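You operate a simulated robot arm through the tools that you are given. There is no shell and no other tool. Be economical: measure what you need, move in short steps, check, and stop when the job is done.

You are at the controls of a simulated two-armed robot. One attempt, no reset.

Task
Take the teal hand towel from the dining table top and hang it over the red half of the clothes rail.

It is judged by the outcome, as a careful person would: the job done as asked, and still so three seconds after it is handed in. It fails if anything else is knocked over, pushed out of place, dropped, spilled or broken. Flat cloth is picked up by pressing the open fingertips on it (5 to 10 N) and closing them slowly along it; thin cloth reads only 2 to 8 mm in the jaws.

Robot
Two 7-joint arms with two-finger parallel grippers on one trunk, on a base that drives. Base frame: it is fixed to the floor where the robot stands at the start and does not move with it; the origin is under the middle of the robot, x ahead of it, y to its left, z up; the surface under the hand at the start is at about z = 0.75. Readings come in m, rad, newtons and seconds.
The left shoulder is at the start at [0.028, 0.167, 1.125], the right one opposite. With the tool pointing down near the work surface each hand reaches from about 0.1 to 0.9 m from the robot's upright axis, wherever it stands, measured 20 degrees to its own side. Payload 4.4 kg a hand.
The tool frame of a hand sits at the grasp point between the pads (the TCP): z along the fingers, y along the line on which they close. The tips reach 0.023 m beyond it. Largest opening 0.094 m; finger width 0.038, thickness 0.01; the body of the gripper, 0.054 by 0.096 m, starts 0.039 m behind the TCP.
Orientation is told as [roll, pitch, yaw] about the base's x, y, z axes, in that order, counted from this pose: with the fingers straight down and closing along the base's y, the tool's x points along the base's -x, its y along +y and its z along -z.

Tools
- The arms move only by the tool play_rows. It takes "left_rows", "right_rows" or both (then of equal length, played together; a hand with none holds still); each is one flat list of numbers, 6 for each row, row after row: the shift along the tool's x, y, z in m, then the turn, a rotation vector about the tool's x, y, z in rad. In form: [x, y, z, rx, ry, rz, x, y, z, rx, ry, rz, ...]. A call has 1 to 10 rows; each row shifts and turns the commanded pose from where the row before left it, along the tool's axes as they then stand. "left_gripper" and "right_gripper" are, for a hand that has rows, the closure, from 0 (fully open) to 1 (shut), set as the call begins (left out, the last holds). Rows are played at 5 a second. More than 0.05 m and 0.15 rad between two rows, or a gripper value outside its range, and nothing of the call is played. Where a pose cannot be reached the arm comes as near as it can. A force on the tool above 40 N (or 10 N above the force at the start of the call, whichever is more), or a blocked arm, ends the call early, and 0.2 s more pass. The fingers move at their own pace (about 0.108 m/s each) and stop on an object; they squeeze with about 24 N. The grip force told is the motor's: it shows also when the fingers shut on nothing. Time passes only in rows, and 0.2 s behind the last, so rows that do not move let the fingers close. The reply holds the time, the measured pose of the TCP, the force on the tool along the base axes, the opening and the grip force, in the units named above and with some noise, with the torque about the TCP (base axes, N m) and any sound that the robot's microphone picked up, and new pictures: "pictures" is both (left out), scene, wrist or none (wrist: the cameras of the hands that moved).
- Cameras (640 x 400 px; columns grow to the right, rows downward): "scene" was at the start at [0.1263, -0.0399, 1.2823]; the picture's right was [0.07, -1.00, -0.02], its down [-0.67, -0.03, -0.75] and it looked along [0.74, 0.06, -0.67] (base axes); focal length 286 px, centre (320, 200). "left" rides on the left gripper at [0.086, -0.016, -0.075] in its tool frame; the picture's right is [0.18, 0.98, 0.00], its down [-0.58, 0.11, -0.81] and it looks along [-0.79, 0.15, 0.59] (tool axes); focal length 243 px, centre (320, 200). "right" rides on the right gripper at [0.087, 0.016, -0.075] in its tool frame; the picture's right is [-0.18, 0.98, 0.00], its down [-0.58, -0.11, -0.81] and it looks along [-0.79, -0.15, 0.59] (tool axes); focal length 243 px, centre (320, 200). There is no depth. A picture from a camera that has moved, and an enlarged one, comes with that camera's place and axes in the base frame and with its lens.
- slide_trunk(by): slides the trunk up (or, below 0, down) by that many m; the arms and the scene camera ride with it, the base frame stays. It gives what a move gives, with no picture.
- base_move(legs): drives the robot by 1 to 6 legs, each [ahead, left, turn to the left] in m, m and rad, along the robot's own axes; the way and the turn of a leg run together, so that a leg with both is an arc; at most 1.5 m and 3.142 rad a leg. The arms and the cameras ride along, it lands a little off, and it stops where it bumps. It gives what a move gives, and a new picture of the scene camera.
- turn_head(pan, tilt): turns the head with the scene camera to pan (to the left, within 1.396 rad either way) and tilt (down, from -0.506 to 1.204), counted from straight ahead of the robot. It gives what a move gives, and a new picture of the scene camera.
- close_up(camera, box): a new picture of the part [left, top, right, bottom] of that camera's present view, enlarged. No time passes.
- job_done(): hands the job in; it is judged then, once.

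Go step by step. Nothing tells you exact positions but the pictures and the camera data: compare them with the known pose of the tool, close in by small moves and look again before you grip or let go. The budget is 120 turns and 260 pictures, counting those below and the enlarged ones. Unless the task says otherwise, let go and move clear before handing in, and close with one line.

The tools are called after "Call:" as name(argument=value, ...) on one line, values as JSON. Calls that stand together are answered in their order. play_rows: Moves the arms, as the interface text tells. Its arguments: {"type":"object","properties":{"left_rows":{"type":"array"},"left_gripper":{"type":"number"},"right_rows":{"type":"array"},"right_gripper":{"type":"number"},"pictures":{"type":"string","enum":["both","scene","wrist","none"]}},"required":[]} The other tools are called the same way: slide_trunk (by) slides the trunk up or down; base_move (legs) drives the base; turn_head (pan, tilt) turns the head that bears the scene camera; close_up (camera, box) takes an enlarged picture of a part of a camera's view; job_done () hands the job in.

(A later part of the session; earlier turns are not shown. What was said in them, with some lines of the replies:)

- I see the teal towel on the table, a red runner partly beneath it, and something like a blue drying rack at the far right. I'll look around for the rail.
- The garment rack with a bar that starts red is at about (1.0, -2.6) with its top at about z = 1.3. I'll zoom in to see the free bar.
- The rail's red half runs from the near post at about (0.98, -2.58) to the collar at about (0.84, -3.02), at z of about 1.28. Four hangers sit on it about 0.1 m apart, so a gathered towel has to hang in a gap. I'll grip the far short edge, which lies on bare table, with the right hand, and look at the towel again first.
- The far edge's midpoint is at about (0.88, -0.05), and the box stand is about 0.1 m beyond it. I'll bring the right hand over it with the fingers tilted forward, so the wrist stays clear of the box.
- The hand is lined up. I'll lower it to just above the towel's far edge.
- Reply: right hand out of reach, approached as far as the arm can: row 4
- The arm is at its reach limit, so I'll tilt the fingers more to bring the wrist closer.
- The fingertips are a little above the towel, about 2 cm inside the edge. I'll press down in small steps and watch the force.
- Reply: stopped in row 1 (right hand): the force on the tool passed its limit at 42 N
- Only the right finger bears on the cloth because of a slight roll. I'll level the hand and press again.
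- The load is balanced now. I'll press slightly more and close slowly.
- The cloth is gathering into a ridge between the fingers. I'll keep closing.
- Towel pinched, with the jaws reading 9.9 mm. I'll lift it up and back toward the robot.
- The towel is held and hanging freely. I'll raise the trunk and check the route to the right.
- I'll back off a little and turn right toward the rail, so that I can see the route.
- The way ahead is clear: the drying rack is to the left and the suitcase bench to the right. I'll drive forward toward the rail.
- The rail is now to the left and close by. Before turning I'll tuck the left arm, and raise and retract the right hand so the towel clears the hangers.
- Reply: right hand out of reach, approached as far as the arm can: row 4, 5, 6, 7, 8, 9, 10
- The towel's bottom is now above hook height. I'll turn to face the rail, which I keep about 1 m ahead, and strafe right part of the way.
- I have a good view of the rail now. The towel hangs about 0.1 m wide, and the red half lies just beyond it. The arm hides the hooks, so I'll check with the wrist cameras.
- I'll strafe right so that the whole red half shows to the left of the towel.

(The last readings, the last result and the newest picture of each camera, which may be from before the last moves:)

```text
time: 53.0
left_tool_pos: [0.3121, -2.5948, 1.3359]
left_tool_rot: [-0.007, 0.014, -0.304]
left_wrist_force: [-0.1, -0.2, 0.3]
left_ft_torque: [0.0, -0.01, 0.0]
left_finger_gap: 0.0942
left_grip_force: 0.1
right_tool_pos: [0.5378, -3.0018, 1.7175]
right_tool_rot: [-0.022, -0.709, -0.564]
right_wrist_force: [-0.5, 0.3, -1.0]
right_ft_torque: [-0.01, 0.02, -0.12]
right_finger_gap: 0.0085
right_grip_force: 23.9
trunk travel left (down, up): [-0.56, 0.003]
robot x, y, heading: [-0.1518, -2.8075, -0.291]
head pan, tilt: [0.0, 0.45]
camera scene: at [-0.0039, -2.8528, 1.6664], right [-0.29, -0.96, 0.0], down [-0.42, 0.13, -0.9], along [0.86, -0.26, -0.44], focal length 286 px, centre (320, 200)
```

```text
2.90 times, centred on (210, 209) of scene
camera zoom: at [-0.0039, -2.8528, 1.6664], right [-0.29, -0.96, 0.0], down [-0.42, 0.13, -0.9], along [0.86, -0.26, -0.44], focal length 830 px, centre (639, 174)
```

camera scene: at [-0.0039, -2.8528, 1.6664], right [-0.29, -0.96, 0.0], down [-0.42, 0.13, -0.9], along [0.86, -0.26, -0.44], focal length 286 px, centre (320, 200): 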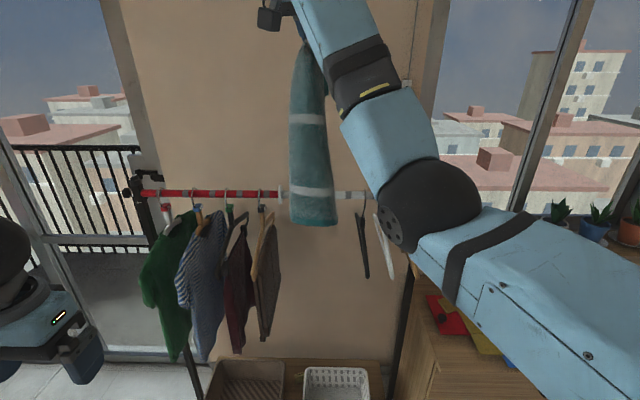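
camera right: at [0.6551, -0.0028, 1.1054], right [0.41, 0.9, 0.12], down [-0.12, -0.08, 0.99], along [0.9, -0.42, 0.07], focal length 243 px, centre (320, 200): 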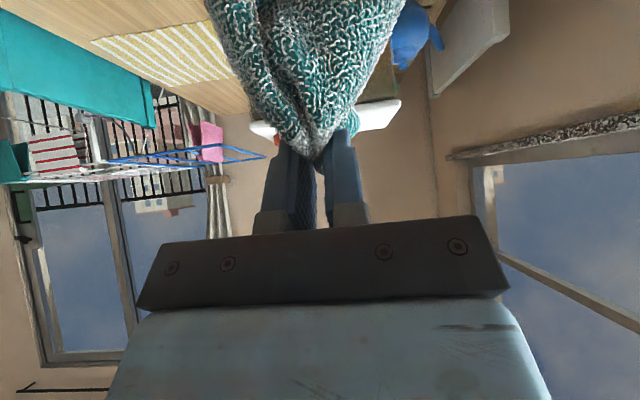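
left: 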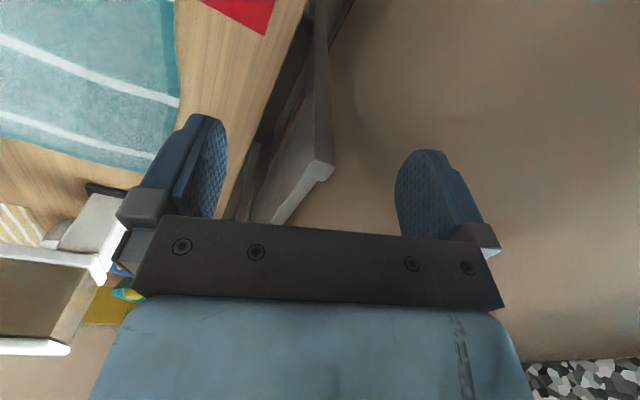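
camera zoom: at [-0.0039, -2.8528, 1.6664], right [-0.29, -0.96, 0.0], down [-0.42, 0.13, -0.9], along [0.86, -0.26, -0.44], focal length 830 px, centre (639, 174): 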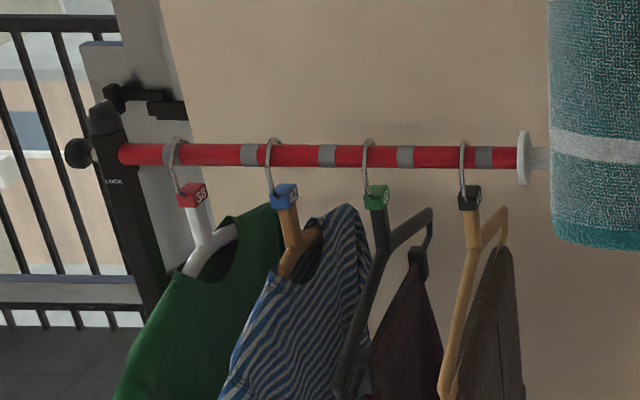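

All four hooks are in view, and the triangulated bar is at z of about 1.286. The gap between hangers 40 and 44 is about 0.105 m wide, centred at about (0.856, -2.856), so that's my target. I'll strafe back left and move a little forward.

Call:
base_move(legs=[[0, 0.26, 0], [0.13, 0, 0]])

```text
time: 56.9
left_tool_pos: [0.5104, -2.3789, 1.3364]
left_tool_rot: [-0.005, 0.013, -0.302]
left_wrist_force: [-1.6, 0.8, 1.0]
left_ft_torque: [0.0, 0.01, -0.02]
left_finger_gap: 0.0941
left_grip_force: 0.0
right_tool_pos: [0.7357, -2.7853, 1.7203]
right_tool_rot: [-0.023, -0.71, -0.564]
right_wrist_force: [-0.6, -1.0, -0.5]
right_ft_torque: [0.0, -0.01, -0.13]
right_finger_gap: 0.0083
right_grip_force: 24.0
trunk travel left (down, up): [-0.56, 0.003]
robot x, y, heading: [0.0428, -2.5933, -0.289]
head pan, tilt: [0.0, 0.45]
camera scene: at [0.194, -2.6375, 1.6668], right [-0.29, -0.96, 0.0], down [-0.42, 0.12, -0.9], along [0.86, -0.26, -0.43], focal length 286 px, centre (320, 200)
```

scene: 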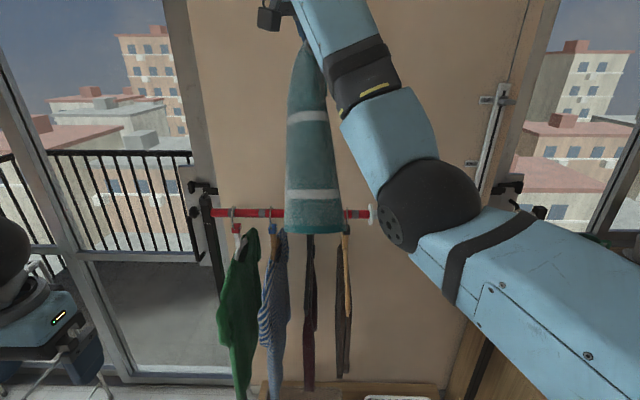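

The towel hangs in front of the gap. I'll square the hand to the rail, raise it 2 cm and shift slightly right, then drive forward 0.1 m.

Call:
play_rows(right_rows=[-0.013, 0, -0.015, 0, 0, 0, 0, 0, 0, -0.086, 0, -0.1, 0, 0, 0, -0.086, 0, -0.1, 0, -0.016, 0, 0, 0, 0, 0, -0.016, 0, 0, 0, 0], pictures="none")

Call:
base_move(legs=[[0.1, 0, 0]])

```text
time: 58.0
left_tool_pos: [0.5105, -2.3822, 1.3375]
left_tool_rot: [-0.005, 0.013, -0.302]
left_wrist_force: [0.8, 0.1, 0.7]
left_ft_torque: [0.04, -0.01, 0.01]
left_finger_gap: 0.0941
left_grip_force: 0.0
right_tool_pos: [0.7289, -2.8174, 1.7378]
right_tool_rot: [-0.02, -0.705, -0.301]
right_wrist_force: [0.8, 0.4, -0.9]
right_ft_torque: [-0.02, -0.02, -0.14]
right_finger_gap: 0.0086
right_grip_force: 23.6
trunk travel left (down, up): [-0.56, 0.003]
robot x, y, heading: [0.0435, -2.5921, -0.294]
head pan, tilt: [0.0, 0.45]
```

```text
time: 59.2
left_tool_pos: [0.6016, -2.4084, 1.3371]
left_tool_rot: [-0.005, 0.013, -0.299]
left_wrist_force: [-0.4, -0.1, 0.8]
left_ft_torque: [0.03, 0.02, 0.0]
left_finger_gap: 0.0941
left_grip_force: 0.0
right_tool_pos: [0.8188, -2.8438, 1.7405]
right_tool_rot: [-0.022, -0.708, -0.297]
right_wrist_force: [-0.2, -0.2, -0.2]
right_ft_torque: [-0.02, -0.04, -0.13]
right_finger_gap: 0.0084
right_grip_force: 24.2
trunk travel left (down, up): [-0.56, 0.003]
robot x, y, heading: [0.1385, -2.6216, -0.293]
head pan, tilt: [0.0, 0.45]
camera scene: at [0.2861, -2.6654, 1.6669], right [-0.29, -0.96, 0.0], down [-0.41, 0.12, -0.9], along [0.86, -0.26, -0.43], focal length 286 px, centre (320, 200)
```

scene: 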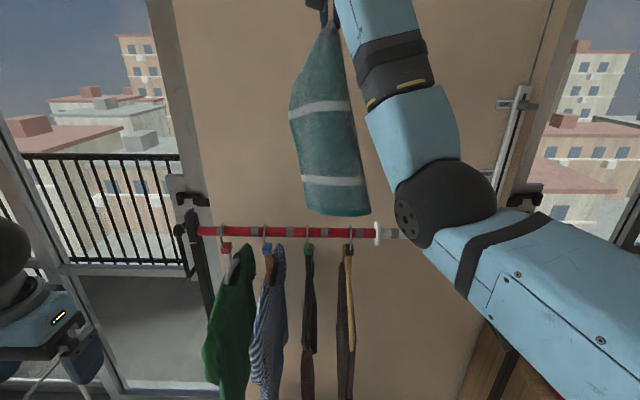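

The towel's bottom is about 0.15 m wide, wider than the gap. I'll turn the hand about 0.9 rad left so the towel goes in edgewise, then move it just past the bar.

Call:
play_rows(right_rows=[0, 0, 0, -0.0847, 0, -0.0985, 0, 0, 0, -0.0847, 0, -0.0985, 0, 0, 0, -0.0847, 0, -0.0985, 0, 0, 0, -0.0847, 0, -0.0985, 0, 0, 0, -0.0847, 0, -0.0985, 0, 0, 0, -0.0847, 0, -0.0985, 0, 0, 0, -0.0847, 0, -0.0985], pictures="none")

Call:
play_rows(right_rows=[-0.0195, -0.0265, 0.0167, 0, 0, 0, -0.0195, -0.0265, 0.0167, 0, 0, 0, -0.0195, -0.0265, 0.0167, 0, 0, 0, 0, 0, 0, 0, 0, 0, 0, 0, 0, 0, 0, 0])

```text
time: 60.8
left_tool_pos: [0.605, -2.4092, 1.3368]
left_tool_rot: [-0.007, 0.013, -0.301]
left_wrist_force: [-0.8, 0.0, -0.4]
left_ft_torque: [0.0, 0.02, 0.01]
left_finger_gap: 0.094
left_grip_force: 0.1
right_tool_pos: [0.8213, -2.8442, 1.7397]
right_tool_rot: [-0.01, -0.695, 0.604]
right_wrist_force: [0.1, 0.3, -0.9]
right_ft_torque: [-0.03, -0.01, -0.13]
right_finger_gap: 0.0084
right_grip_force: 23.8
trunk travel left (down, up): [-0.56, 0.003]
robot x, y, heading: [0.1372, -2.6207, -0.292]
head pan, tilt: [0.0, 0.45]
```

```text
time: 62.0
left_tool_pos: [0.6047, -2.4074, 1.3359]
left_tool_rot: [-0.007, 0.015, -0.301]
left_wrist_force: [-0.4, 0.1, 0.3]
left_ft_torque: [0.03, -0.02, -0.01]
left_finger_gap: 0.094
left_grip_force: 0.1
right_tool_pos: [0.9169, -2.8671, 1.7344]
right_tool_rot: [-0.009, -0.694, 0.6]
right_wrist_force: [0.0, -0.1, -0.7]
right_ft_torque: [0.0, -0.01, -0.11]
right_finger_gap: 0.0083
right_grip_force: 24.1
right hand out of reach, approached as far as the arm can: row 3
trunk travel left (down, up): [-0.56, 0.003]
robot x, y, heading: [0.1398, -2.6261, -0.291]
head pan, tilt: [0.0, 0.45]
camera scene: at [0.2899, -2.6666, 1.6663], right [-0.29, -0.96, 0.0], down [-0.42, 0.13, -0.9], along [0.86, -0.26, -0.44], focal length 286 px, centre (320, 200)
camera right: at [0.8142, -2.9168, 1.7365], right [-0.43, 0.89, 0.11], down [0.0, -0.12, 0.99], along [0.9, 0.43, 0.05], focal length 243 px, centre (320, 200)
```

scene: 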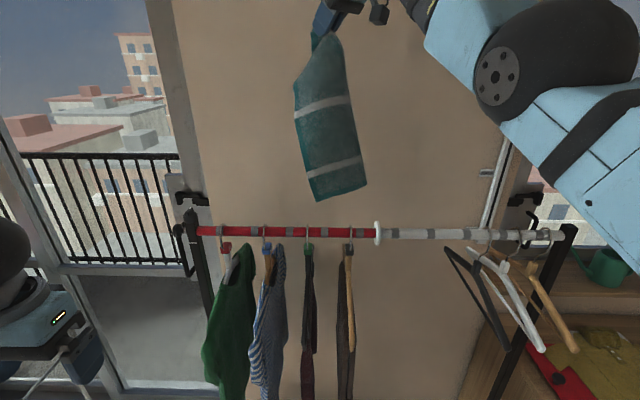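
right: 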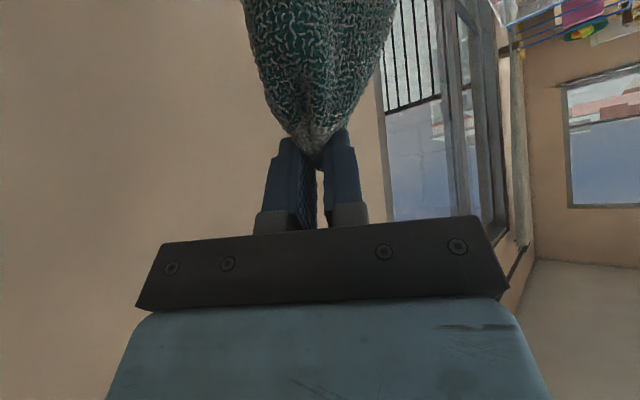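

The view is clear now. The towel's bottom still spans about 0.15 m along the rail, so I'll turn another 0.34 rad, shift slightly left and look again.

Call:
play_rows(right_rows=[0, 0, 0, -0.0737, 0, -0.0857, 0, 0, 0, -0.0737, 0, -0.0857, 0, 0, 0, -0.0737, 0, -0.0857, -0.0144, 0.003, 0.0124, 0, 0, 0, 0, 0, 0, 0, 0, 0, 0, 0, 0, 0, 0, 0, 0, 0, 0, 0, 0, 0], pictures="scene")

Call:
close_up(camera="scene", box=[200, 60, 460, 260])

```text
time: 63.6
left_tool_pos: [0.6053, -2.4071, 1.3361]
left_tool_rot: [-0.005, 0.014, -0.301]
left_wrist_force: [-0.1, 0.3, 0.0]
left_ft_torque: [0.02, 0.01, -0.01]
left_finger_gap: 0.094
left_grip_force: 0.1
right_tool_pos: [0.8982, -2.8488, 1.7226]
right_tool_rot: [-0.001, -0.694, 0.934]
right_wrist_force: [-0.5, -0.1, -0.2]
right_ft_torque: [-0.05, 0.04, -0.11]
right_finger_gap: 0.0083
right_grip_force: 23.9
right hand out of reach, approached as far as the arm can: row 1, 2, 3, 4
trunk travel left (down, up): [-0.56, 0.003]
robot x, y, heading: [0.1389, -2.623, -0.297]
head pan, tilt: [0.0, 0.45]
camera scene: at [0.2892, -2.6655, 1.6664], right [-0.29, -0.96, 0.0], down [-0.42, 0.12, -0.9], along [0.86, -0.26, -0.44], focal length 286 px, centre (320, 200)
```

scene: 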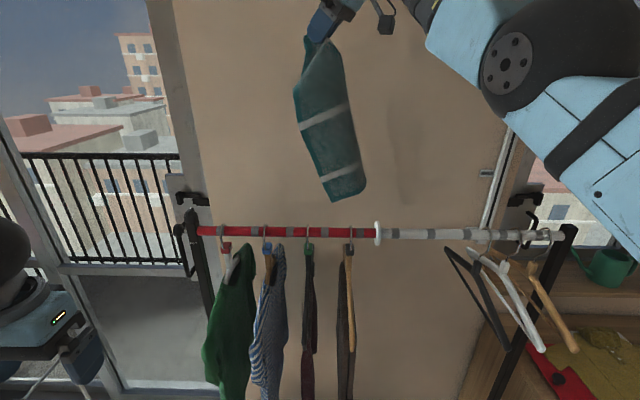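

```text
2.00 times, centred on (330, 160) of scene
camera zoom: at [0.2892, -2.6655, 1.6664], right [-0.29, -0.96, 0.0], down [-0.42, 0.12, -0.9], along [0.86, -0.26, -0.44], focal length 573 px, centre (300, 280)
```

zoom: 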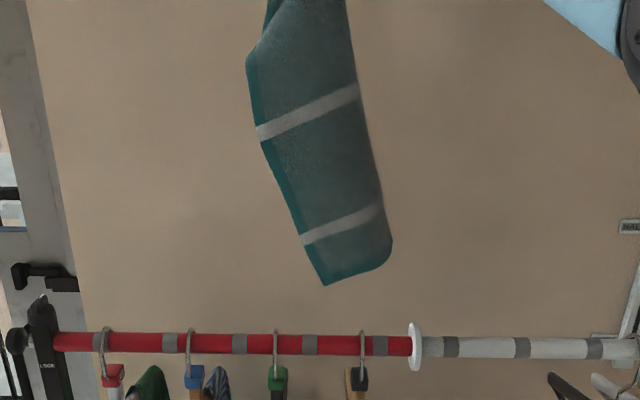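

The towel is nearly edge-on and sits about 5 cm right of the gap. I'll nudge the base left 0.05 m and forward 0.03 m.

Call:
base_move(legs=[[0.03, 0.055, 0]])

Call:
close_up(camera="scene", box=[200, 60, 460, 260])

```text
time: 64.8
left_tool_pos: [0.6476, -2.3654, 1.3371]
left_tool_rot: [-0.001, 0.012, -0.301]
left_wrist_force: [-0.2, 0.0, -0.1]
left_ft_torque: [-0.02, 0.0, -0.02]
left_finger_gap: 0.0939
left_grip_force: 0.0
right_tool_pos: [0.9423, -2.8073, 1.7224]
right_tool_rot: [-0.002, -0.694, 0.935]
right_wrist_force: [-0.3, 0.3, -0.4]
right_ft_torque: [0.02, -0.03, -0.14]
right_finger_gap: 0.0082
right_grip_force: 24.1
trunk travel left (down, up): [-0.56, 0.003]
robot x, y, heading: [0.1828, -2.5779, -0.297]
head pan, tilt: [0.0, 0.45]
camera scene: at [0.332, -2.6239, 1.6666], right [-0.29, -0.96, 0.0], down [-0.42, 0.13, -0.9], along [0.86, -0.26, -0.43], focal length 286 px, centre (320, 200)
```

scene: 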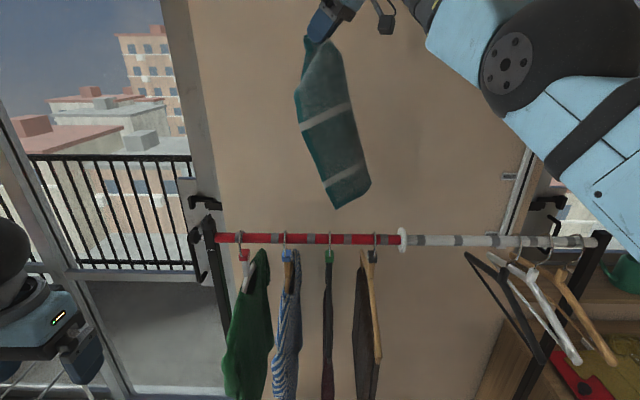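

```text
2.00 times, centred on (330, 160) of scene
camera zoom: at [0.332, -2.6239, 1.6666], right [-0.29, -0.96, 0.0], down [-0.42, 0.13, -0.9], along [0.86, -0.26, -0.43], focal length 573 px, centre (300, 280)
```

zoom: 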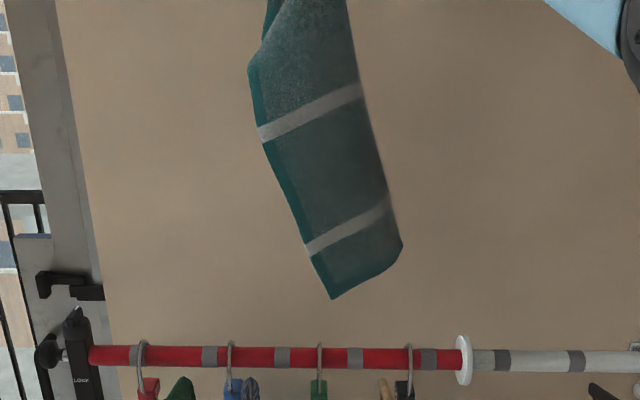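

The towel is between hooks 40 and 44 and just beyond the bar. I'll nudge it slightly left and forward and begin lowering.

Call:
play_rows(right_rows=[-0.0132, -0.0044, 0.0112, 0, 0, 0, 0.0163, 0, 0.019, 0, 0, 0, 0.0163, 0, 0.019, 0, 0, 0, 0.0163, 0, 0.019, 0, 0, 0], pictures="scene")

Call:
close_up(camera="scene", box=[220, 90, 460, 290])

```text
time: 65.8
left_tool_pos: [0.6494, -2.3644, 1.3373]
left_tool_rot: [-0.005, 0.014, -0.302]
left_wrist_force: [0.1, -0.5, 0.4]
left_ft_torque: [-0.01, -0.03, 0.02]
left_finger_gap: 0.0941
left_grip_force: 0.1
right_tool_pos: [0.9742, -2.7981, 1.6519]
right_tool_rot: [-0.002, -0.693, 0.935]
right_wrist_force: [-0.1, 0.5, 0.1]
right_ft_torque: [-0.05, 0.01, -0.11]
right_finger_gap: 0.0082
right_grip_force: 23.8
right hand out of reach, approached as far as the arm can: row 1, 2, 3, 4
trunk travel left (down, up): [-0.56, 0.003]
robot x, y, heading: [0.1815, -2.5745, -0.291]
head pan, tilt: [0.0, 0.45]
camera scene: at [0.3342, -2.6226, 1.6664], right [-0.29, -0.96, 0.0], down [-0.42, 0.12, -0.9], along [0.86, -0.26, -0.44], focal length 286 px, centre (320, 200)
```

scene: 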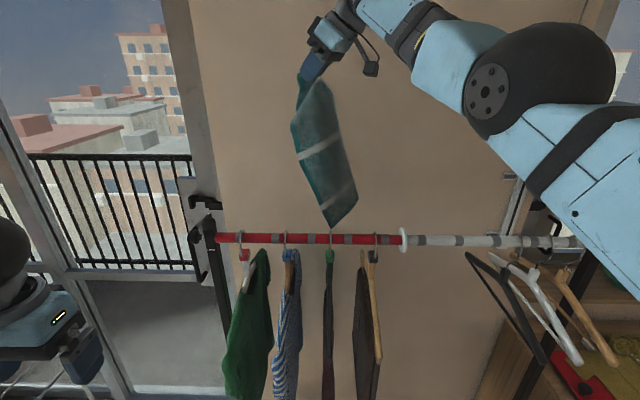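

```text
2.00 times, centred on (340, 190) of scene
camera zoom: at [0.3342, -2.6226, 1.6664], right [-0.29, -0.96, 0.0], down [-0.42, 0.12, -0.9], along [0.86, -0.26, -0.44], focal length 573 px, centre (280, 220)
```

zoom: 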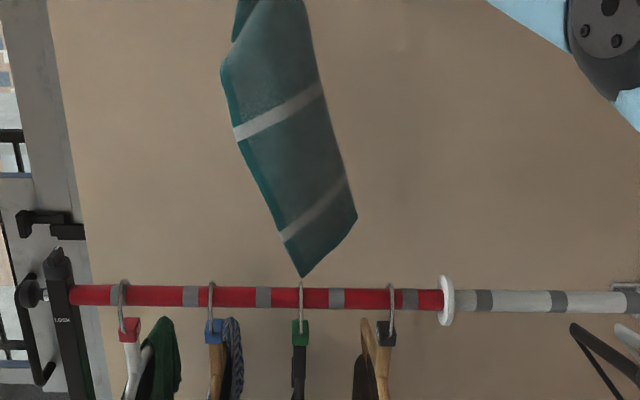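

The towel is lined up with the gap and just beyond the bar. I'll shift a hair right and keep lowering.

Call:
play_rows(right_rows=[0.0086, -0.004, -0.0074, 0, 0, 0, 0.0196, 0, 0.0227, 0, 0, 0, 0.0196, 0, 0.0227, 0, 0, 0, 0.0196, 0, 0.0227, 0, 0, 0], pictures="scene")

Call:
close_up(camera="scene", box=[220, 110, 460, 310])

```text
time: 66.8
left_tool_pos: [0.6492, -2.3668, 1.3366]
left_tool_rot: [-0.006, 0.015, -0.303]
left_wrist_force: [-0.2, 0.2, -0.4]
left_ft_torque: [0.01, 0.01, 0.01]
left_finger_gap: 0.0944
left_grip_force: 0.1
right_tool_pos: [1.0007, -2.8148, 1.5714]
right_tool_rot: [0.0, -0.692, 0.935]
right_wrist_force: [0.3, -0.9, -0.1]
right_ft_torque: [0.0, -0.02, -0.18]
right_finger_gap: 0.0085
right_grip_force: 24.3
right hand out of reach, approached as far as the arm can: row 1, 2, 3, 4
trunk travel left (down, up): [-0.56, 0.003]
robot x, y, heading: [0.1834, -2.5755, -0.286]
head pan, tilt: [0.0, 0.45]
camera scene: at [0.3344, -2.6232, 1.6663], right [-0.29, -0.96, 0.0], down [-0.42, 0.13, -0.9], along [0.86, -0.26, -0.44], focal length 286 px, centre (320, 200)
```

scene: 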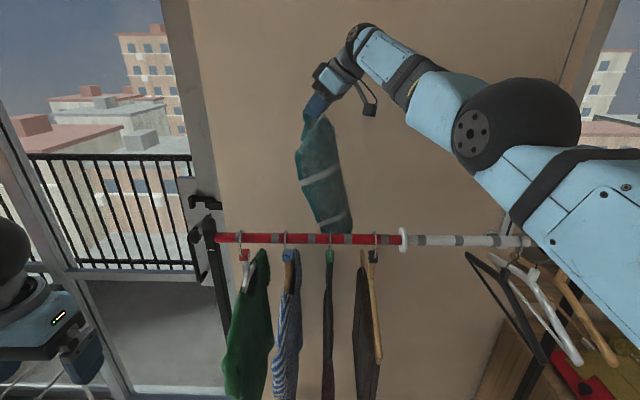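

```text
2.00 times, centred on (340, 210) of scene
camera zoom: at [0.3344, -2.6232, 1.6663], right [-0.29, -0.96, 0.0], down [-0.42, 0.13, -0.9], along [0.86, -0.26, -0.44], focal length 573 px, centre (280, 180)
```

zoom: 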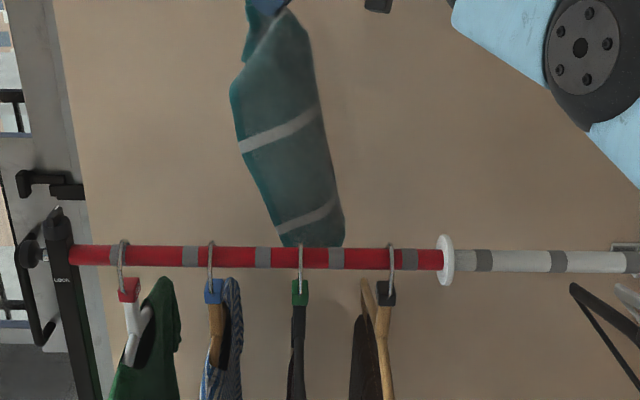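

The towel is behind the bar but slightly too far left and deep. I'll shift right 3 cm and back 5 cm, then lower more.

Call:
play_rows(right_rows=[0.017, 0.0187, -0.0146, 0, 0, 0, 0.017, 0.0187, -0.0146, 0, 0, 0, 0, 0, 0, 0, 0, 0, 0, 0, 0, 0, 0, 0], pictures="scene")

Call:
close_up(camera="scene", box=[220, 110, 460, 310])

```text
time: 67.8
left_tool_pos: [0.6491, -2.3652, 1.3363]
left_tool_rot: [-0.005, 0.013, -0.3]
left_wrist_force: [0.3, -0.7, 0.4]
left_ft_torque: [-0.01, 0.01, -0.05]
left_finger_gap: 0.0938
left_grip_force: 0.0
right_tool_pos: [0.9953, -2.8283, 1.5867]
right_tool_rot: [0.0, -0.693, 0.935]
right_wrist_force: [-0.3, -0.6, -0.7]
right_ft_torque: [0.02, 0.03, -0.11]
right_finger_gap: 0.0086
right_grip_force: 24.3
right hand out of reach, approached as far as the arm can: row 1, 2
trunk travel left (down, up): [-0.56, 0.003]
robot x, y, heading: [0.1862, -2.578, -0.291]
head pan, tilt: [0.0, 0.45]
camera scene: at [0.3333, -2.6223, 1.6664], right [-0.29, -0.96, 0.0], down [-0.42, 0.12, -0.9], along [0.86, -0.26, -0.44], focal length 286 px, centre (320, 200)
```

scene: 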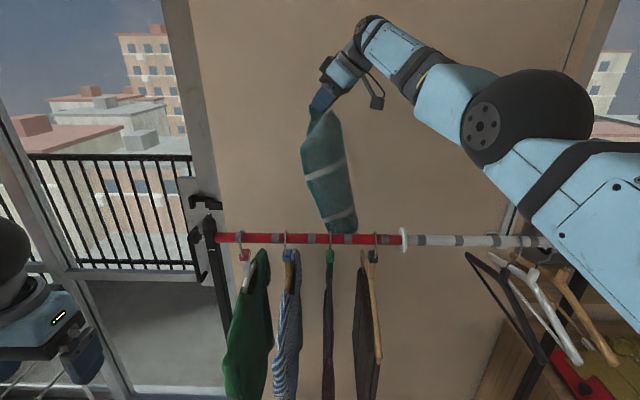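

```text
2.00 times, centred on (340, 210) of scene
camera zoom: at [0.3333, -2.6223, 1.6664], right [-0.29, -0.96, 0.0], down [-0.42, 0.12, -0.9], along [0.86, -0.26, -0.44], focal length 573 px, centre (280, 180)
```

zoom: 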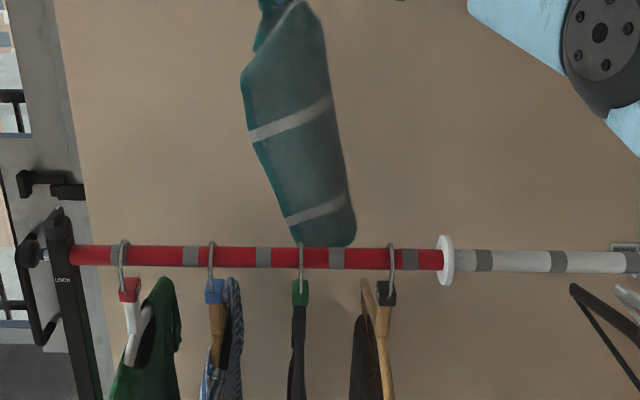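

The arm is limited in this pose, so I'll make the correction with the base instead.

Call:
base_move(legs=[[-0.04, -0.025, 0]])

Call:
play_rows(right_rows=[0.0196, 0, 0.0227, 0, 0, 0, 0.0196, 0, 0.0227, 0, 0, 0], pictures="scene")

Call:
close_up(camera="scene", box=[220, 110, 460, 310])

```text
time: 68.7
left_tool_pos: [0.6096, -2.374, 1.3331]
left_tool_rot: [-0.01, 0.02, -0.301]
left_wrist_force: [0.9, 0.4, -1.1]
left_ft_torque: [-0.02, 0.08, 0.01]
left_finger_gap: 0.0941
left_grip_force: 0.1
right_tool_pos: [0.9596, -2.8373, 1.5797]
right_tool_rot: [0.008, -0.688, 0.931]
right_wrist_force: [1.6, 1.4, -1.2]
right_ft_torque: [0.01, 0.07, -0.08]
right_finger_gap: 0.0084
right_grip_force: 24.4
trunk travel left (down, up): [-0.56, 0.003]
robot x, y, heading: [0.1387, -2.5898, -0.291]
head pan, tilt: [0.0, 0.45]
camera scene: at [0.2977, -2.6322, 1.6652], right [-0.29, -0.96, 0.0], down [-0.42, 0.12, -0.9], along [0.86, -0.26, -0.44], focal length 286 px, centre (320, 200)
```

scene: 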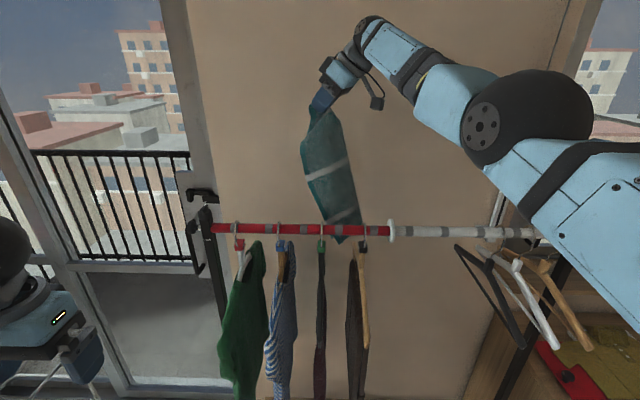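

```text
time: 69.3
left_tool_pos: [0.6081, -2.3756, 1.3344]
left_tool_rot: [-0.007, 0.017, -0.3]
left_wrist_force: [0.6, 1.1, -0.3]
left_ft_torque: [-0.03, 0.03, 0.01]
left_finger_gap: 0.0939
left_grip_force: 0.1
right_tool_pos: [0.9692, -2.8404, 1.5249]
right_tool_rot: [0.006, -0.691, 0.933]
right_wrist_force: [-0.8, 0.2, -0.3]
right_ft_torque: [-0.03, -0.02, -0.09]
right_finger_gap: 0.0083
right_grip_force: 24.0
right hand out of reach, approached as far as the arm can: row 1, 2
trunk travel left (down, up): [-0.56, 0.003]
robot x, y, heading: [0.1386, -2.586, -0.291]
head pan, tilt: [0.0, 0.45]
camera scene: at [0.2937, -2.6341, 1.6658], right [-0.29, -0.96, 0.0], down [-0.42, 0.12, -0.9], along [0.86, -0.26, -0.44], focal length 286 px, centre (320, 200)
```

scene: 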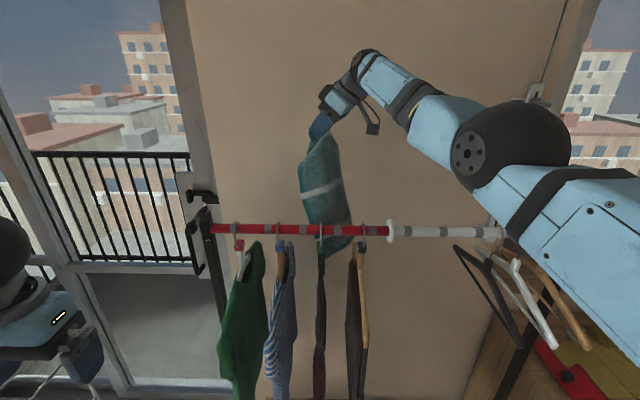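

```text
2.00 times, centred on (340, 210) of scene
camera zoom: at [0.2937, -2.6341, 1.6658], right [-0.29, -0.96, 0.0], down [-0.42, 0.12, -0.9], along [0.86, -0.26, -0.44], focal length 573 px, centre (280, 180)
```

zoom: 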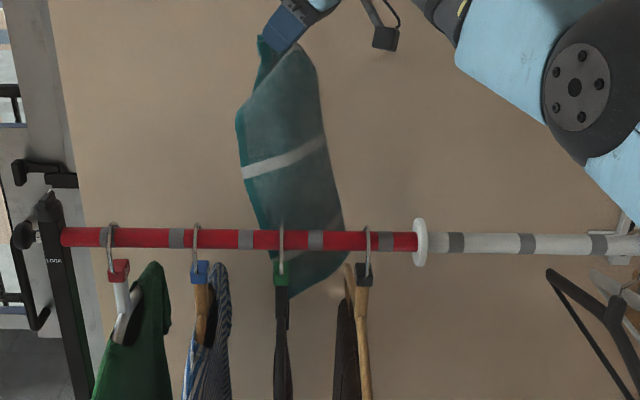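

The towel's lower end has gone down between hangers 40 and 44 behind the bar. I'll shift right 2 cm with the base and lower further.

Call:
base_move(legs=[[0, -0.022, 0]])

Call:
play_rows(right_rows=[0.0163, 0, 0.019, 0, 0, 0, 0.0163, 0, 0.019, 0, 0, 0, 0.0163, 0, 0.019, 0, 0, 0, 0, 0, 0, 0, 0, 0], pictures="none")

Call:
close_up(camera="scene", box=[220, 110, 460, 310])

```text
time: 70.1
left_tool_pos: [0.5964, -2.3928, 1.3352]
left_tool_rot: [-0.01, 0.015, -0.299]
left_wrist_force: [-0.2, 0.8, -0.7]
left_ft_torque: [-0.05, 0.0, -0.01]
left_finger_gap: 0.094
left_grip_force: 0.1
right_tool_pos: [0.9592, -2.8557, 1.5288]
right_tool_rot: [0.001, -0.686, 0.94]
right_wrist_force: [0.2, 1.3, -0.5]
right_ft_torque: [-0.02, -0.01, -0.15]
right_finger_gap: 0.0084
right_grip_force: 24.1
trunk travel left (down, up): [-0.56, 0.003]
robot x, y, heading: [0.1301, -2.6107, -0.286]
head pan, tilt: [0.0, 0.45]
camera scene: at [0.2825, -2.6505, 1.6665], right [-0.28, -0.96, 0.0], down [-0.42, 0.12, -0.9], along [0.86, -0.26, -0.43], focal length 286 px, centre (320, 200)
```

scene: 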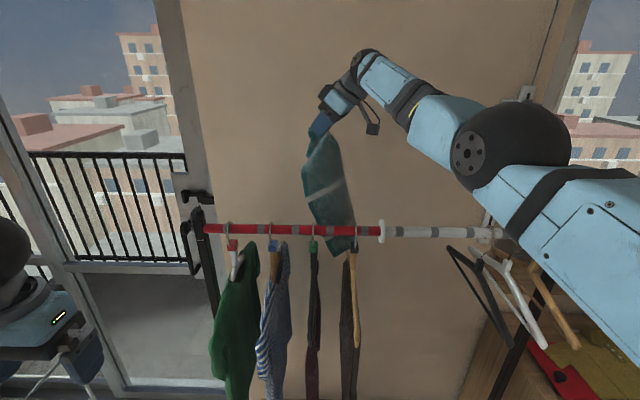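

```text
time: 71.1
left_tool_pos: [0.5964, -2.3957, 1.3373]
left_tool_rot: [-0.004, 0.014, -0.297]
left_wrist_force: [0.1, 0.3, -0.1]
left_ft_torque: [0.03, 0.02, 0.02]
left_finger_gap: 0.094
left_grip_force: 0.0
right_tool_pos: [0.9713, -2.8622, 1.455]
right_tool_rot: [0.003, -0.691, 0.937]
right_wrist_force: [0.1, -0.2, -0.2]
right_ft_torque: [0.05, -0.01, -0.11]
right_finger_gap: 0.0083
right_grip_force: 23.9
right hand out of reach, approached as far as the arm can: row 1, 2, 3
trunk travel left (down, up): [-0.56, 0.003]
robot x, y, heading: [0.1282, -2.6082, -0.287]
head pan, tilt: [0.0, 0.45]
```

```text
2.00 times, centred on (340, 210) of scene
camera zoom: at [0.282, -2.6551, 1.6664], right [-0.29, -0.96, 0.0], down [-0.42, 0.12, -0.9], along [0.86, -0.26, -0.44], focal length 573 px, centre (280, 180)
```

zoom: 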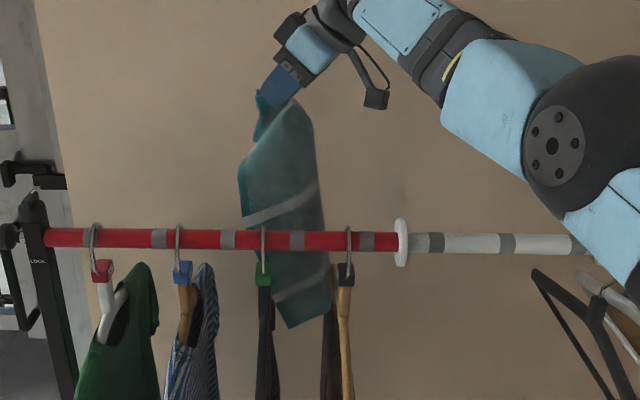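

The towel's tail hangs behind the bar in the gap, about 0.18 m below it. I'll lower 6 cm more, then back up so the towel is drawn over the bar toward me.

Call:
play_rows(right_rows=[0.0131, 0, 0.0152, 0, 0, 0, 0.0131, 0, 0.0152, 0, 0, 0, 0.0131, 0, 0.0152, 0, 0, 0, 0, 0, 0, 0, 0, 0], pictures="none")

Call:
base_move(legs=[[-0.12, 0, 0]])

Call:
close_up(camera="scene", box=[220, 110, 460, 310])

```text
time: 72.1
left_tool_pos: [0.5973, -2.3966, 1.3362]
left_tool_rot: [-0.006, 0.016, -0.298]
left_wrist_force: [-0.2, -0.6, 0.4]
left_ft_torque: [0.05, -0.01, 0.01]
left_finger_gap: 0.094
left_grip_force: 0.0
right_tool_pos: [0.976, -2.8639, 1.3944]
right_tool_rot: [0.003, -0.69, 0.937]
right_wrist_force: [0.6, -0.6, -0.4]
right_ft_torque: [0.02, 0.01, -0.14]
right_finger_gap: 0.0083
right_grip_force: 23.9
right hand out of reach, approached as far as the arm can: row 2
trunk travel left (down, up): [-0.56, 0.003]
robot x, y, heading: [0.1298, -2.6084, -0.292]
head pan, tilt: [0.0, 0.45]
```

```text
time: 73.4
left_tool_pos: [0.4838, -2.363, 1.3362]
left_tool_rot: [-0.005, 0.016, -0.3]
left_wrist_force: [0.4, 0.7, 0.2]
left_ft_torque: [0.04, 0.02, -0.02]
left_finger_gap: 0.0938
left_grip_force: 0.1
right_tool_pos: [0.8621, -2.8317, 1.3937]
right_tool_rot: [0.004, -0.69, 0.931]
right_wrist_force: [0.7, -0.2, -0.8]
right_ft_torque: [0.0, 0.01, -0.11]
right_finger_gap: 0.0083
right_grip_force: 23.5
trunk travel left (down, up): [-0.56, 0.003]
robot x, y, heading: [0.0161, -2.5742, -0.291]
head pan, tilt: [0.0, 0.45]
camera scene: at [0.1693, -2.6216, 1.6661], right [-0.29, -0.96, 0.0], down [-0.42, 0.13, -0.9], along [0.86, -0.26, -0.44], focal length 286 px, centre (320, 200)
```

scene: 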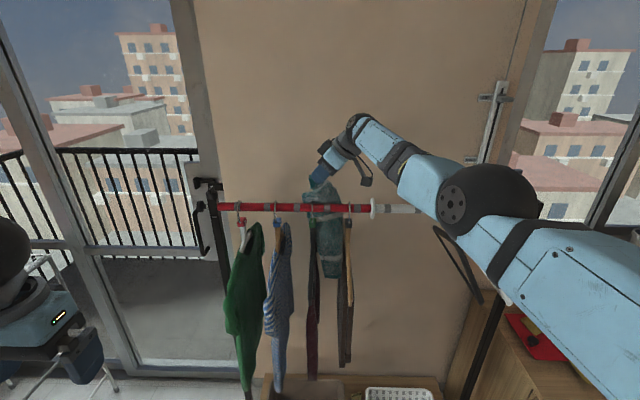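

```text
2.00 times, centred on (340, 210) of scene
camera zoom: at [0.1693, -2.6216, 1.6661], right [-0.29, -0.96, 0.0], down [-0.42, 0.13, -0.9], along [0.86, -0.26, -0.44], focal length 573 px, centre (280, 180)
```

zoom: 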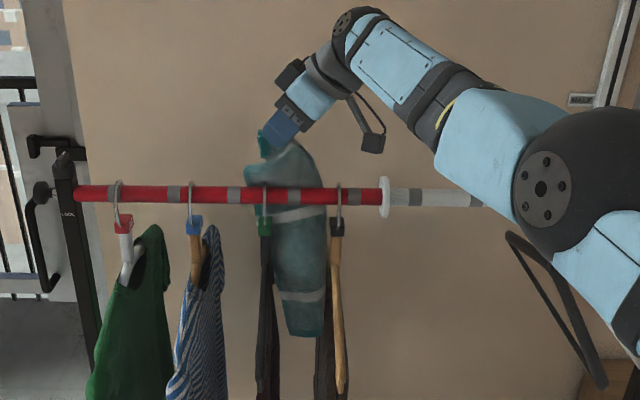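

The tail is sitting neatly between the hangers behind the bar. I'll keep drawing back and slightly right.

Call:
base_move(legs=[[-0.03, -0.025, 0], [-0.09, 0, 0]])

Call:
close_up(camera="scene", box=[220, 100, 460, 300])

```text
time: 75.0
left_tool_pos: [0.3651, -2.3536, 1.336]
left_tool_rot: [-0.004, 0.014, -0.302]
left_wrist_force: [-0.3, 0.4, -0.3]
left_ft_torque: [0.0, 0.01, -0.02]
left_finger_gap: 0.0942
left_grip_force: 0.1
right_tool_pos: [0.7414, -2.8222, 1.3932]
right_tool_rot: [0.008, -0.69, 0.932]
right_wrist_force: [-0.1, 0.3, -0.1]
right_ft_torque: [-0.01, -0.05, -0.12]
right_finger_gap: 0.0085
right_grip_force: 24.5
trunk travel left (down, up): [-0.56, 0.003]
robot x, y, heading: [-0.1047, -2.5629, -0.295]
head pan, tilt: [0.0, 0.45]
camera scene: at [0.0494, -2.6123, 1.6659], right [-0.29, -0.96, 0.0], down [-0.42, 0.13, -0.9], along [0.86, -0.26, -0.44], focal length 286 px, centre (320, 200)
```

scene: 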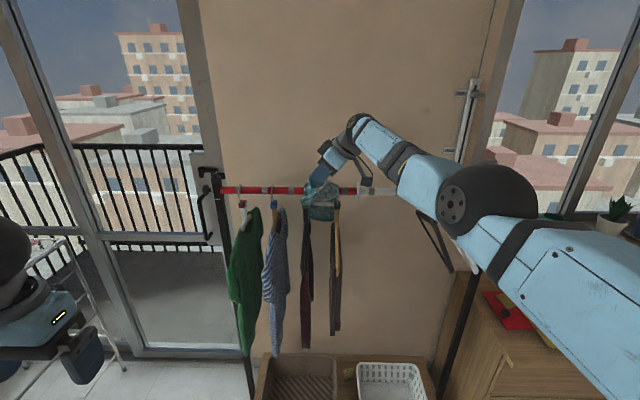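

```text
2.00 times, centred on (340, 200) of scene
camera zoom: at [0.0494, -2.6123, 1.6659], right [-0.29, -0.96, 0.0], down [-0.42, 0.13, -0.9], along [0.86, -0.26, -0.44], focal length 573 px, centre (280, 200)
```

zoom: 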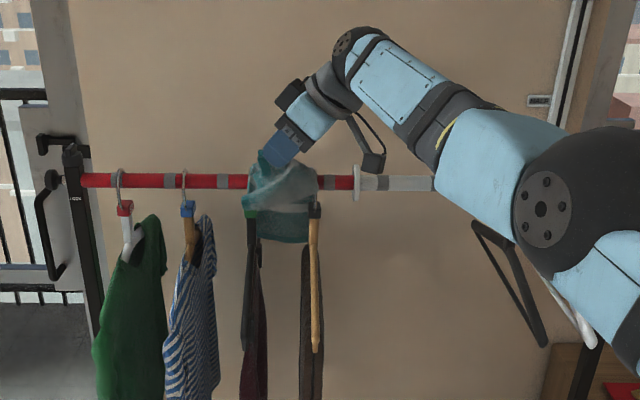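

The towel is over the bar, but the far side is only about 0.12 m long. I'll go forward again to let more tail down, lower a bit, then draw back less.

Call:
base_move(legs=[[0.16, -0.012, 0]])

Call:
play_rows(right_rows=[0.0131, 0, 0.0152, 0, 0, 0, 0.0098, 0, 0.0114, 0, 0, 0, 0, 0, 0, 0, 0, 0], pictures="none")

Call:
close_up(camera="scene", box=[220, 100, 460, 300])

```text
time: 76.4
left_tool_pos: [0.5064, -2.4092, 1.3368]
left_tool_rot: [-0.006, 0.011, -0.302]
left_wrist_force: [-1.0, -0.3, 0.4]
left_ft_torque: [-0.02, -0.01, 0.01]
left_finger_gap: 0.0938
left_grip_force: 0.0
right_tool_pos: [0.8814, -2.8781, 1.3987]
right_tool_rot: [0.0, -0.69, 0.936]
right_wrist_force: [0.0, 0.3, 0.5]
right_ft_torque: [0.03, -0.05, -0.12]
right_finger_gap: 0.0084
right_grip_force: 23.7
trunk travel left (down, up): [-0.56, 0.003]
robot x, y, heading: [0.0395, -2.6203, -0.289]
head pan, tilt: [0.0, 0.45]
camera scene: at [0.1894, -2.6667, 1.667], right [-0.29, -0.96, 0.0], down [-0.41, 0.13, -0.9], along [0.86, -0.26, -0.43], focal length 286 px, centre (320, 200)
```

scene: 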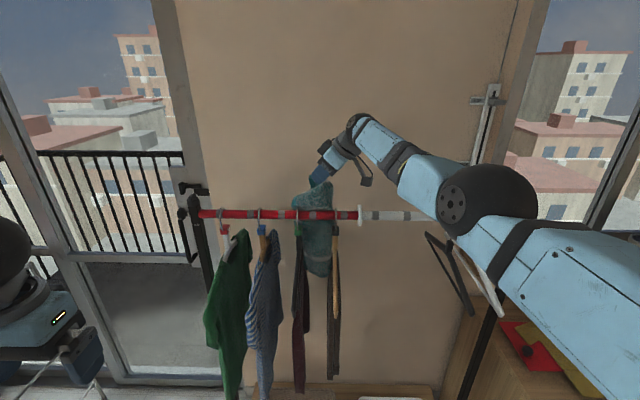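

```text
time: 77.2
left_tool_pos: [0.509, -2.4117, 1.336]
left_tool_rot: [-0.006, 0.013, -0.303]
left_wrist_force: [0.4, 1.6, 0.5]
left_ft_torque: [-0.03, -0.01, 0.01]
left_finger_gap: 0.0938
left_grip_force: 0.0
right_tool_pos: [0.8878, -2.8827, 1.3591]
right_tool_rot: [0.005, -0.688, 0.931]
right_wrist_force: [0.3, 0.6, -1.0]
right_ft_torque: [0.01, 0.01, -0.13]
right_finger_gap: 0.0082
right_grip_force: 24.2
trunk travel left (down, up): [-0.56, 0.003]
robot x, y, heading: [0.0414, -2.6218, -0.293]
head pan, tilt: [0.0, 0.45]
```

```text
2.00 times, centred on (340, 200) of scene
camera zoom: at [0.1946, -2.6683, 1.6663], right [-0.29, -0.96, 0.0], down [-0.42, 0.13, -0.9], along [0.86, -0.26, -0.44], focal length 573 px, centre (280, 200)
```

zoom: 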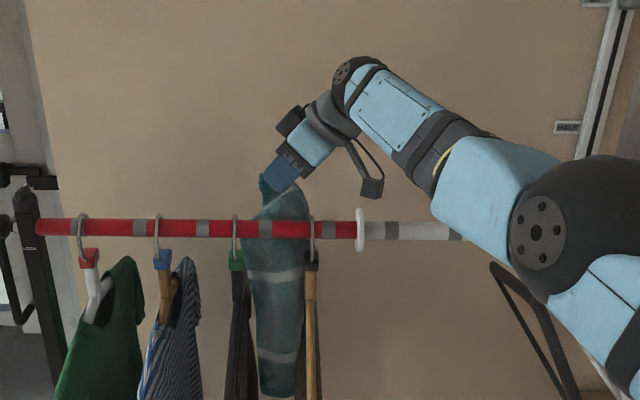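

Now the towel sits entirely between hooks 40 and 44 with a long tail. I'll draw back again, about 0.16 m.

Call:
base_move(legs=[[-0.155, 0, 0]])

Call:
close_up(camera="scene", box=[240, 110, 400, 270])

```text
time: 78.6
left_tool_pos: [0.3619, -2.3686, 1.3349]
left_tool_rot: [-0.004, 0.014, -0.306]
left_wrist_force: [0.7, 0.6, -0.8]
left_ft_torque: [0.0, 0.03, 0.01]
left_finger_gap: 0.0939
left_grip_force: 0.1
right_tool_pos: [0.739, -2.839, 1.3577]
right_tool_rot: [0.006, -0.69, 0.928]
right_wrist_force: [0.4, 0.5, -0.6]
right_ft_torque: [0.03, -0.05, -0.08]
right_finger_gap: 0.0083
right_grip_force: 24.1
trunk travel left (down, up): [-0.56, 0.003]
robot x, y, heading: [-0.1075, -2.5766, -0.294]
head pan, tilt: [0.0, 0.45]
camera scene: at [0.0469, -2.6238, 1.6659], right [-0.29, -0.96, 0.0], down [-0.42, 0.13, -0.9], along [0.86, -0.26, -0.44], focal length 286 px, centre (320, 200)
```

scene: 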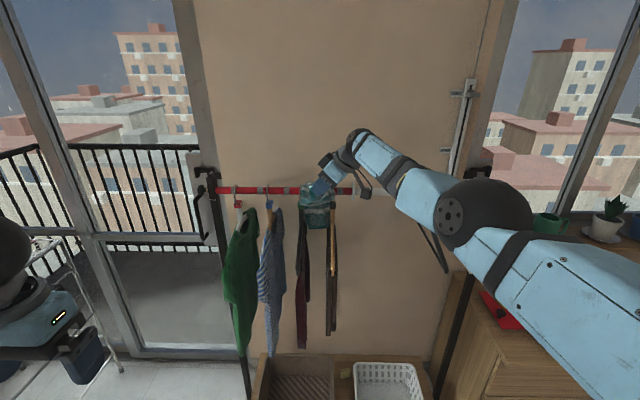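

```text
2.50 times, centred on (320, 190) of scene
camera zoom: at [0.0469, -2.6238, 1.6659], right [-0.29, -0.96, 0.0], down [-0.42, 0.13, -0.9], along [0.86, -0.26, -0.44], focal length 716 px, centre (320, 225)
```

zoom: 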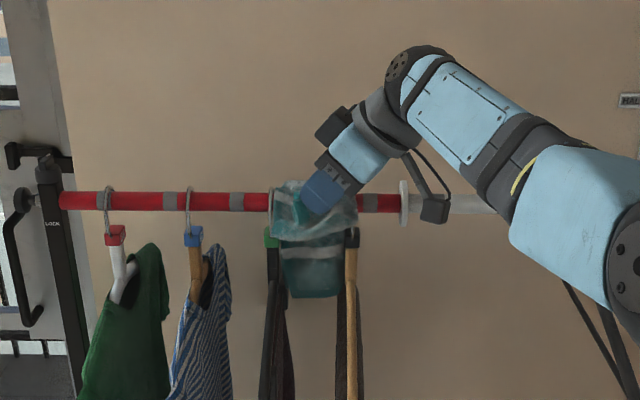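

The drape looks balanced, with roughly 0.14 m on each side. I'll release slowly.

Call:
play_rows(right_rows=[0, 0, 0, 0, 0, 0, 0, 0, 0, 0, 0, 0, 0, 0, 0, 0, 0, 0], right_gripper=0.4)

Call:
close_up(camera="scene", box=[240, 110, 400, 270])

```text
time: 79.4
left_tool_pos: [0.3603, -2.3658, 1.3361]
left_tool_rot: [-0.005, 0.013, -0.305]
left_wrist_force: [-0.8, -0.1, -0.1]
left_ft_torque: [0.03, 0.0, -0.01]
left_finger_gap: 0.0939
left_grip_force: 0.0
right_tool_pos: [0.7358, -2.837, 1.3614]
right_tool_rot: [0.003, -0.688, 0.933]
right_wrist_force: [0.2, 0.1, 0.4]
right_ft_torque: [0.01, -0.02, 0.01]
right_finger_gap: 0.0564
right_grip_force: 0.0
trunk travel left (down, up): [-0.56, 0.003]
robot x, y, heading: [-0.1036, -2.5739, -0.298]
head pan, tilt: [0.0, 0.45]
camera scene: at [0.0424, -2.6226, 1.6666], right [-0.29, -0.96, 0.0], down [-0.42, 0.13, -0.9], along [0.86, -0.26, -0.43], focal length 286 px, centre (320, 200)
camera right: at [0.6547, -2.9189, 1.3628], right [-0.71, 0.7, 0.12], down [0.05, -0.12, 0.99], along [0.71, 0.71, 0.05], focal length 243 px, centre (320, 200)
```

scene: 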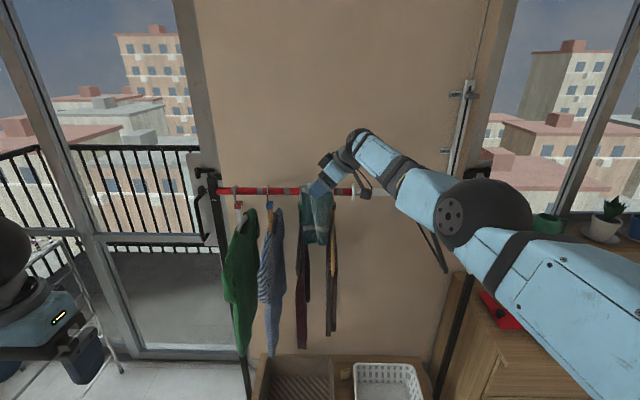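
right: 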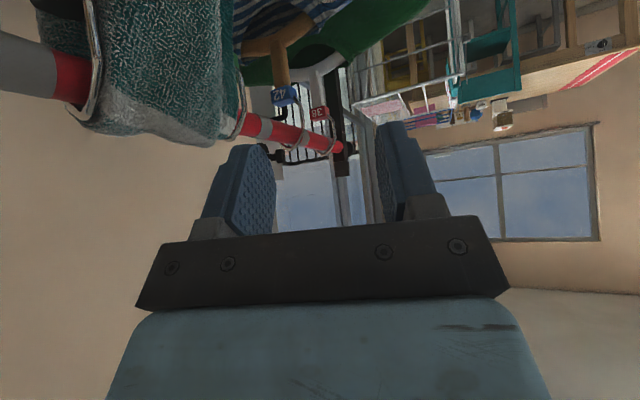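

```text
2.50 times, centred on (320, 190) of scene
camera zoom: at [0.0424, -2.6226, 1.6666], right [-0.29, -0.96, 0.0], down [-0.42, 0.13, -0.9], along [0.86, -0.26, -0.43], focal length 716 px, centre (320, 225)
```

zoom: 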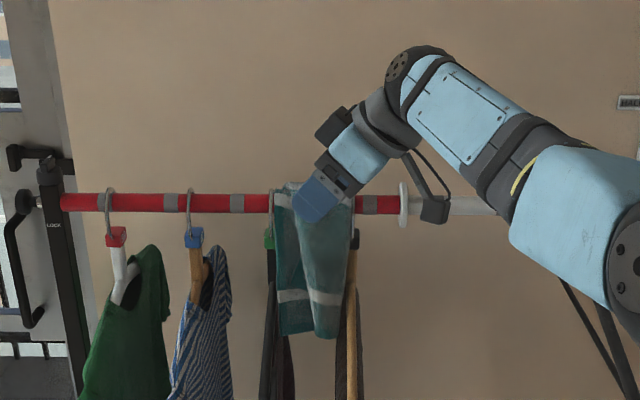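

The towel has dropped neatly over the red bar between the hangers. I'll raise the hand clear and back away.

Call:
play_rows(right_rows=[-0.0196, 0, -0.0227, 0, 0, 0, -0.0196, 0, -0.0227, 0, 0, 0, -0.0196, 0, -0.0227, 0, 0, 0, -0.0196, 0, -0.0227, 0, 0, 0], pictures="none")

Call:
base_move(legs=[[-0.2, 0, 0]])

Call:
close_up(camera="scene", box=[200, 110, 440, 310])

```text
time: 80.4
left_tool_pos: [0.36, -2.3662, 1.3358]
left_tool_rot: [-0.006, 0.012, -0.303]
left_wrist_force: [-0.6, 1.3, -0.1]
left_ft_torque: [-0.04, -0.01, 0.02]
left_finger_gap: 0.0938
left_grip_force: 0.0
right_tool_pos: [0.7266, -2.8356, 1.4782]
right_tool_rot: [0.006, -0.691, 0.931]
right_wrist_force: [-0.9, 0.6, 0.2]
right_ft_torque: [0.0, 0.0, 0.0]
right_finger_gap: 0.0563
right_grip_force: 0.1
right hand out of reach, approached as far as the arm can: row 3, 4
trunk travel left (down, up): [-0.56, 0.003]
robot x, y, heading: [-0.1063, -2.5766, -0.293]
head pan, tilt: [0.0, 0.45]
```

```text
time: 82.0
left_tool_pos: [0.1726, -2.3098, 1.3347]
left_tool_rot: [-0.004, 0.014, -0.308]
left_wrist_force: [0.8, 0.7, -0.3]
left_ft_torque: [-0.02, 0.02, 0.02]
left_finger_gap: 0.094
left_grip_force: 0.0
right_tool_pos: [0.5374, -2.7814, 1.4763]
right_tool_rot: [0.009, -0.69, 0.924]
right_wrist_force: [0.7, 0.1, -0.7]
right_ft_torque: [-0.03, -0.01, 0.02]
right_finger_gap: 0.0563
right_grip_force: 0.0
trunk travel left (down, up): [-0.56, 0.003]
robot x, y, heading: [-0.2981, -2.5184, -0.295]
head pan, tilt: [0.0, 0.45]
camera scene: at [-0.1441, -2.5661, 1.666], right [-0.29, -0.96, 0.0], down [-0.42, 0.13, -0.9], along [0.86, -0.26, -0.44], focal length 286 px, centre (320, 200)
```

scene: 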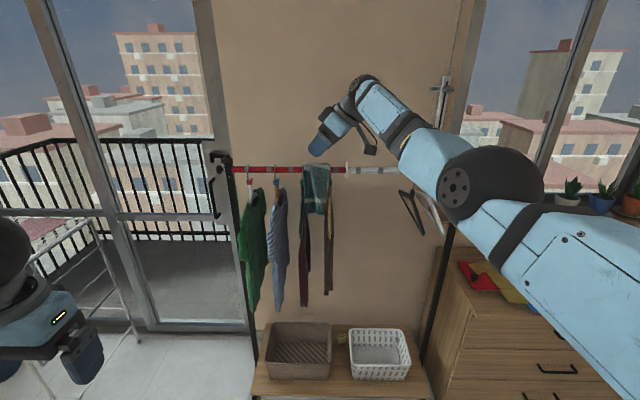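

```text
2.00 times, centred on (320, 210) of scene
camera zoom: at [-0.1441, -2.5661, 1.666], right [-0.29, -0.96, 0.0], down [-0.42, 0.13, -0.9], along [0.86, -0.26, -0.44], focal length 573 px, centre (320, 180)
```

zoom: 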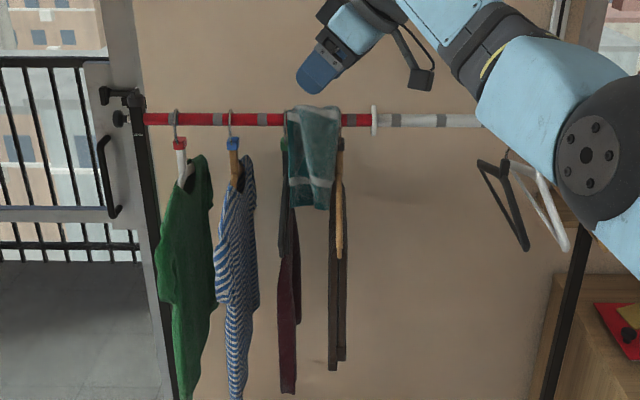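

The towel hangs steadily over the red half, the hangers are all in place, and the robot is clear. I'm handing the job in.

Call:
job_done()

```text
The job is handed in.
```

The teal towel is hanging over the red half of the clothes rail, between hangers 40 and 44. In the last picture it was hanging still, with all the hangers in place, nothing knocked over, and the robot backed clear.
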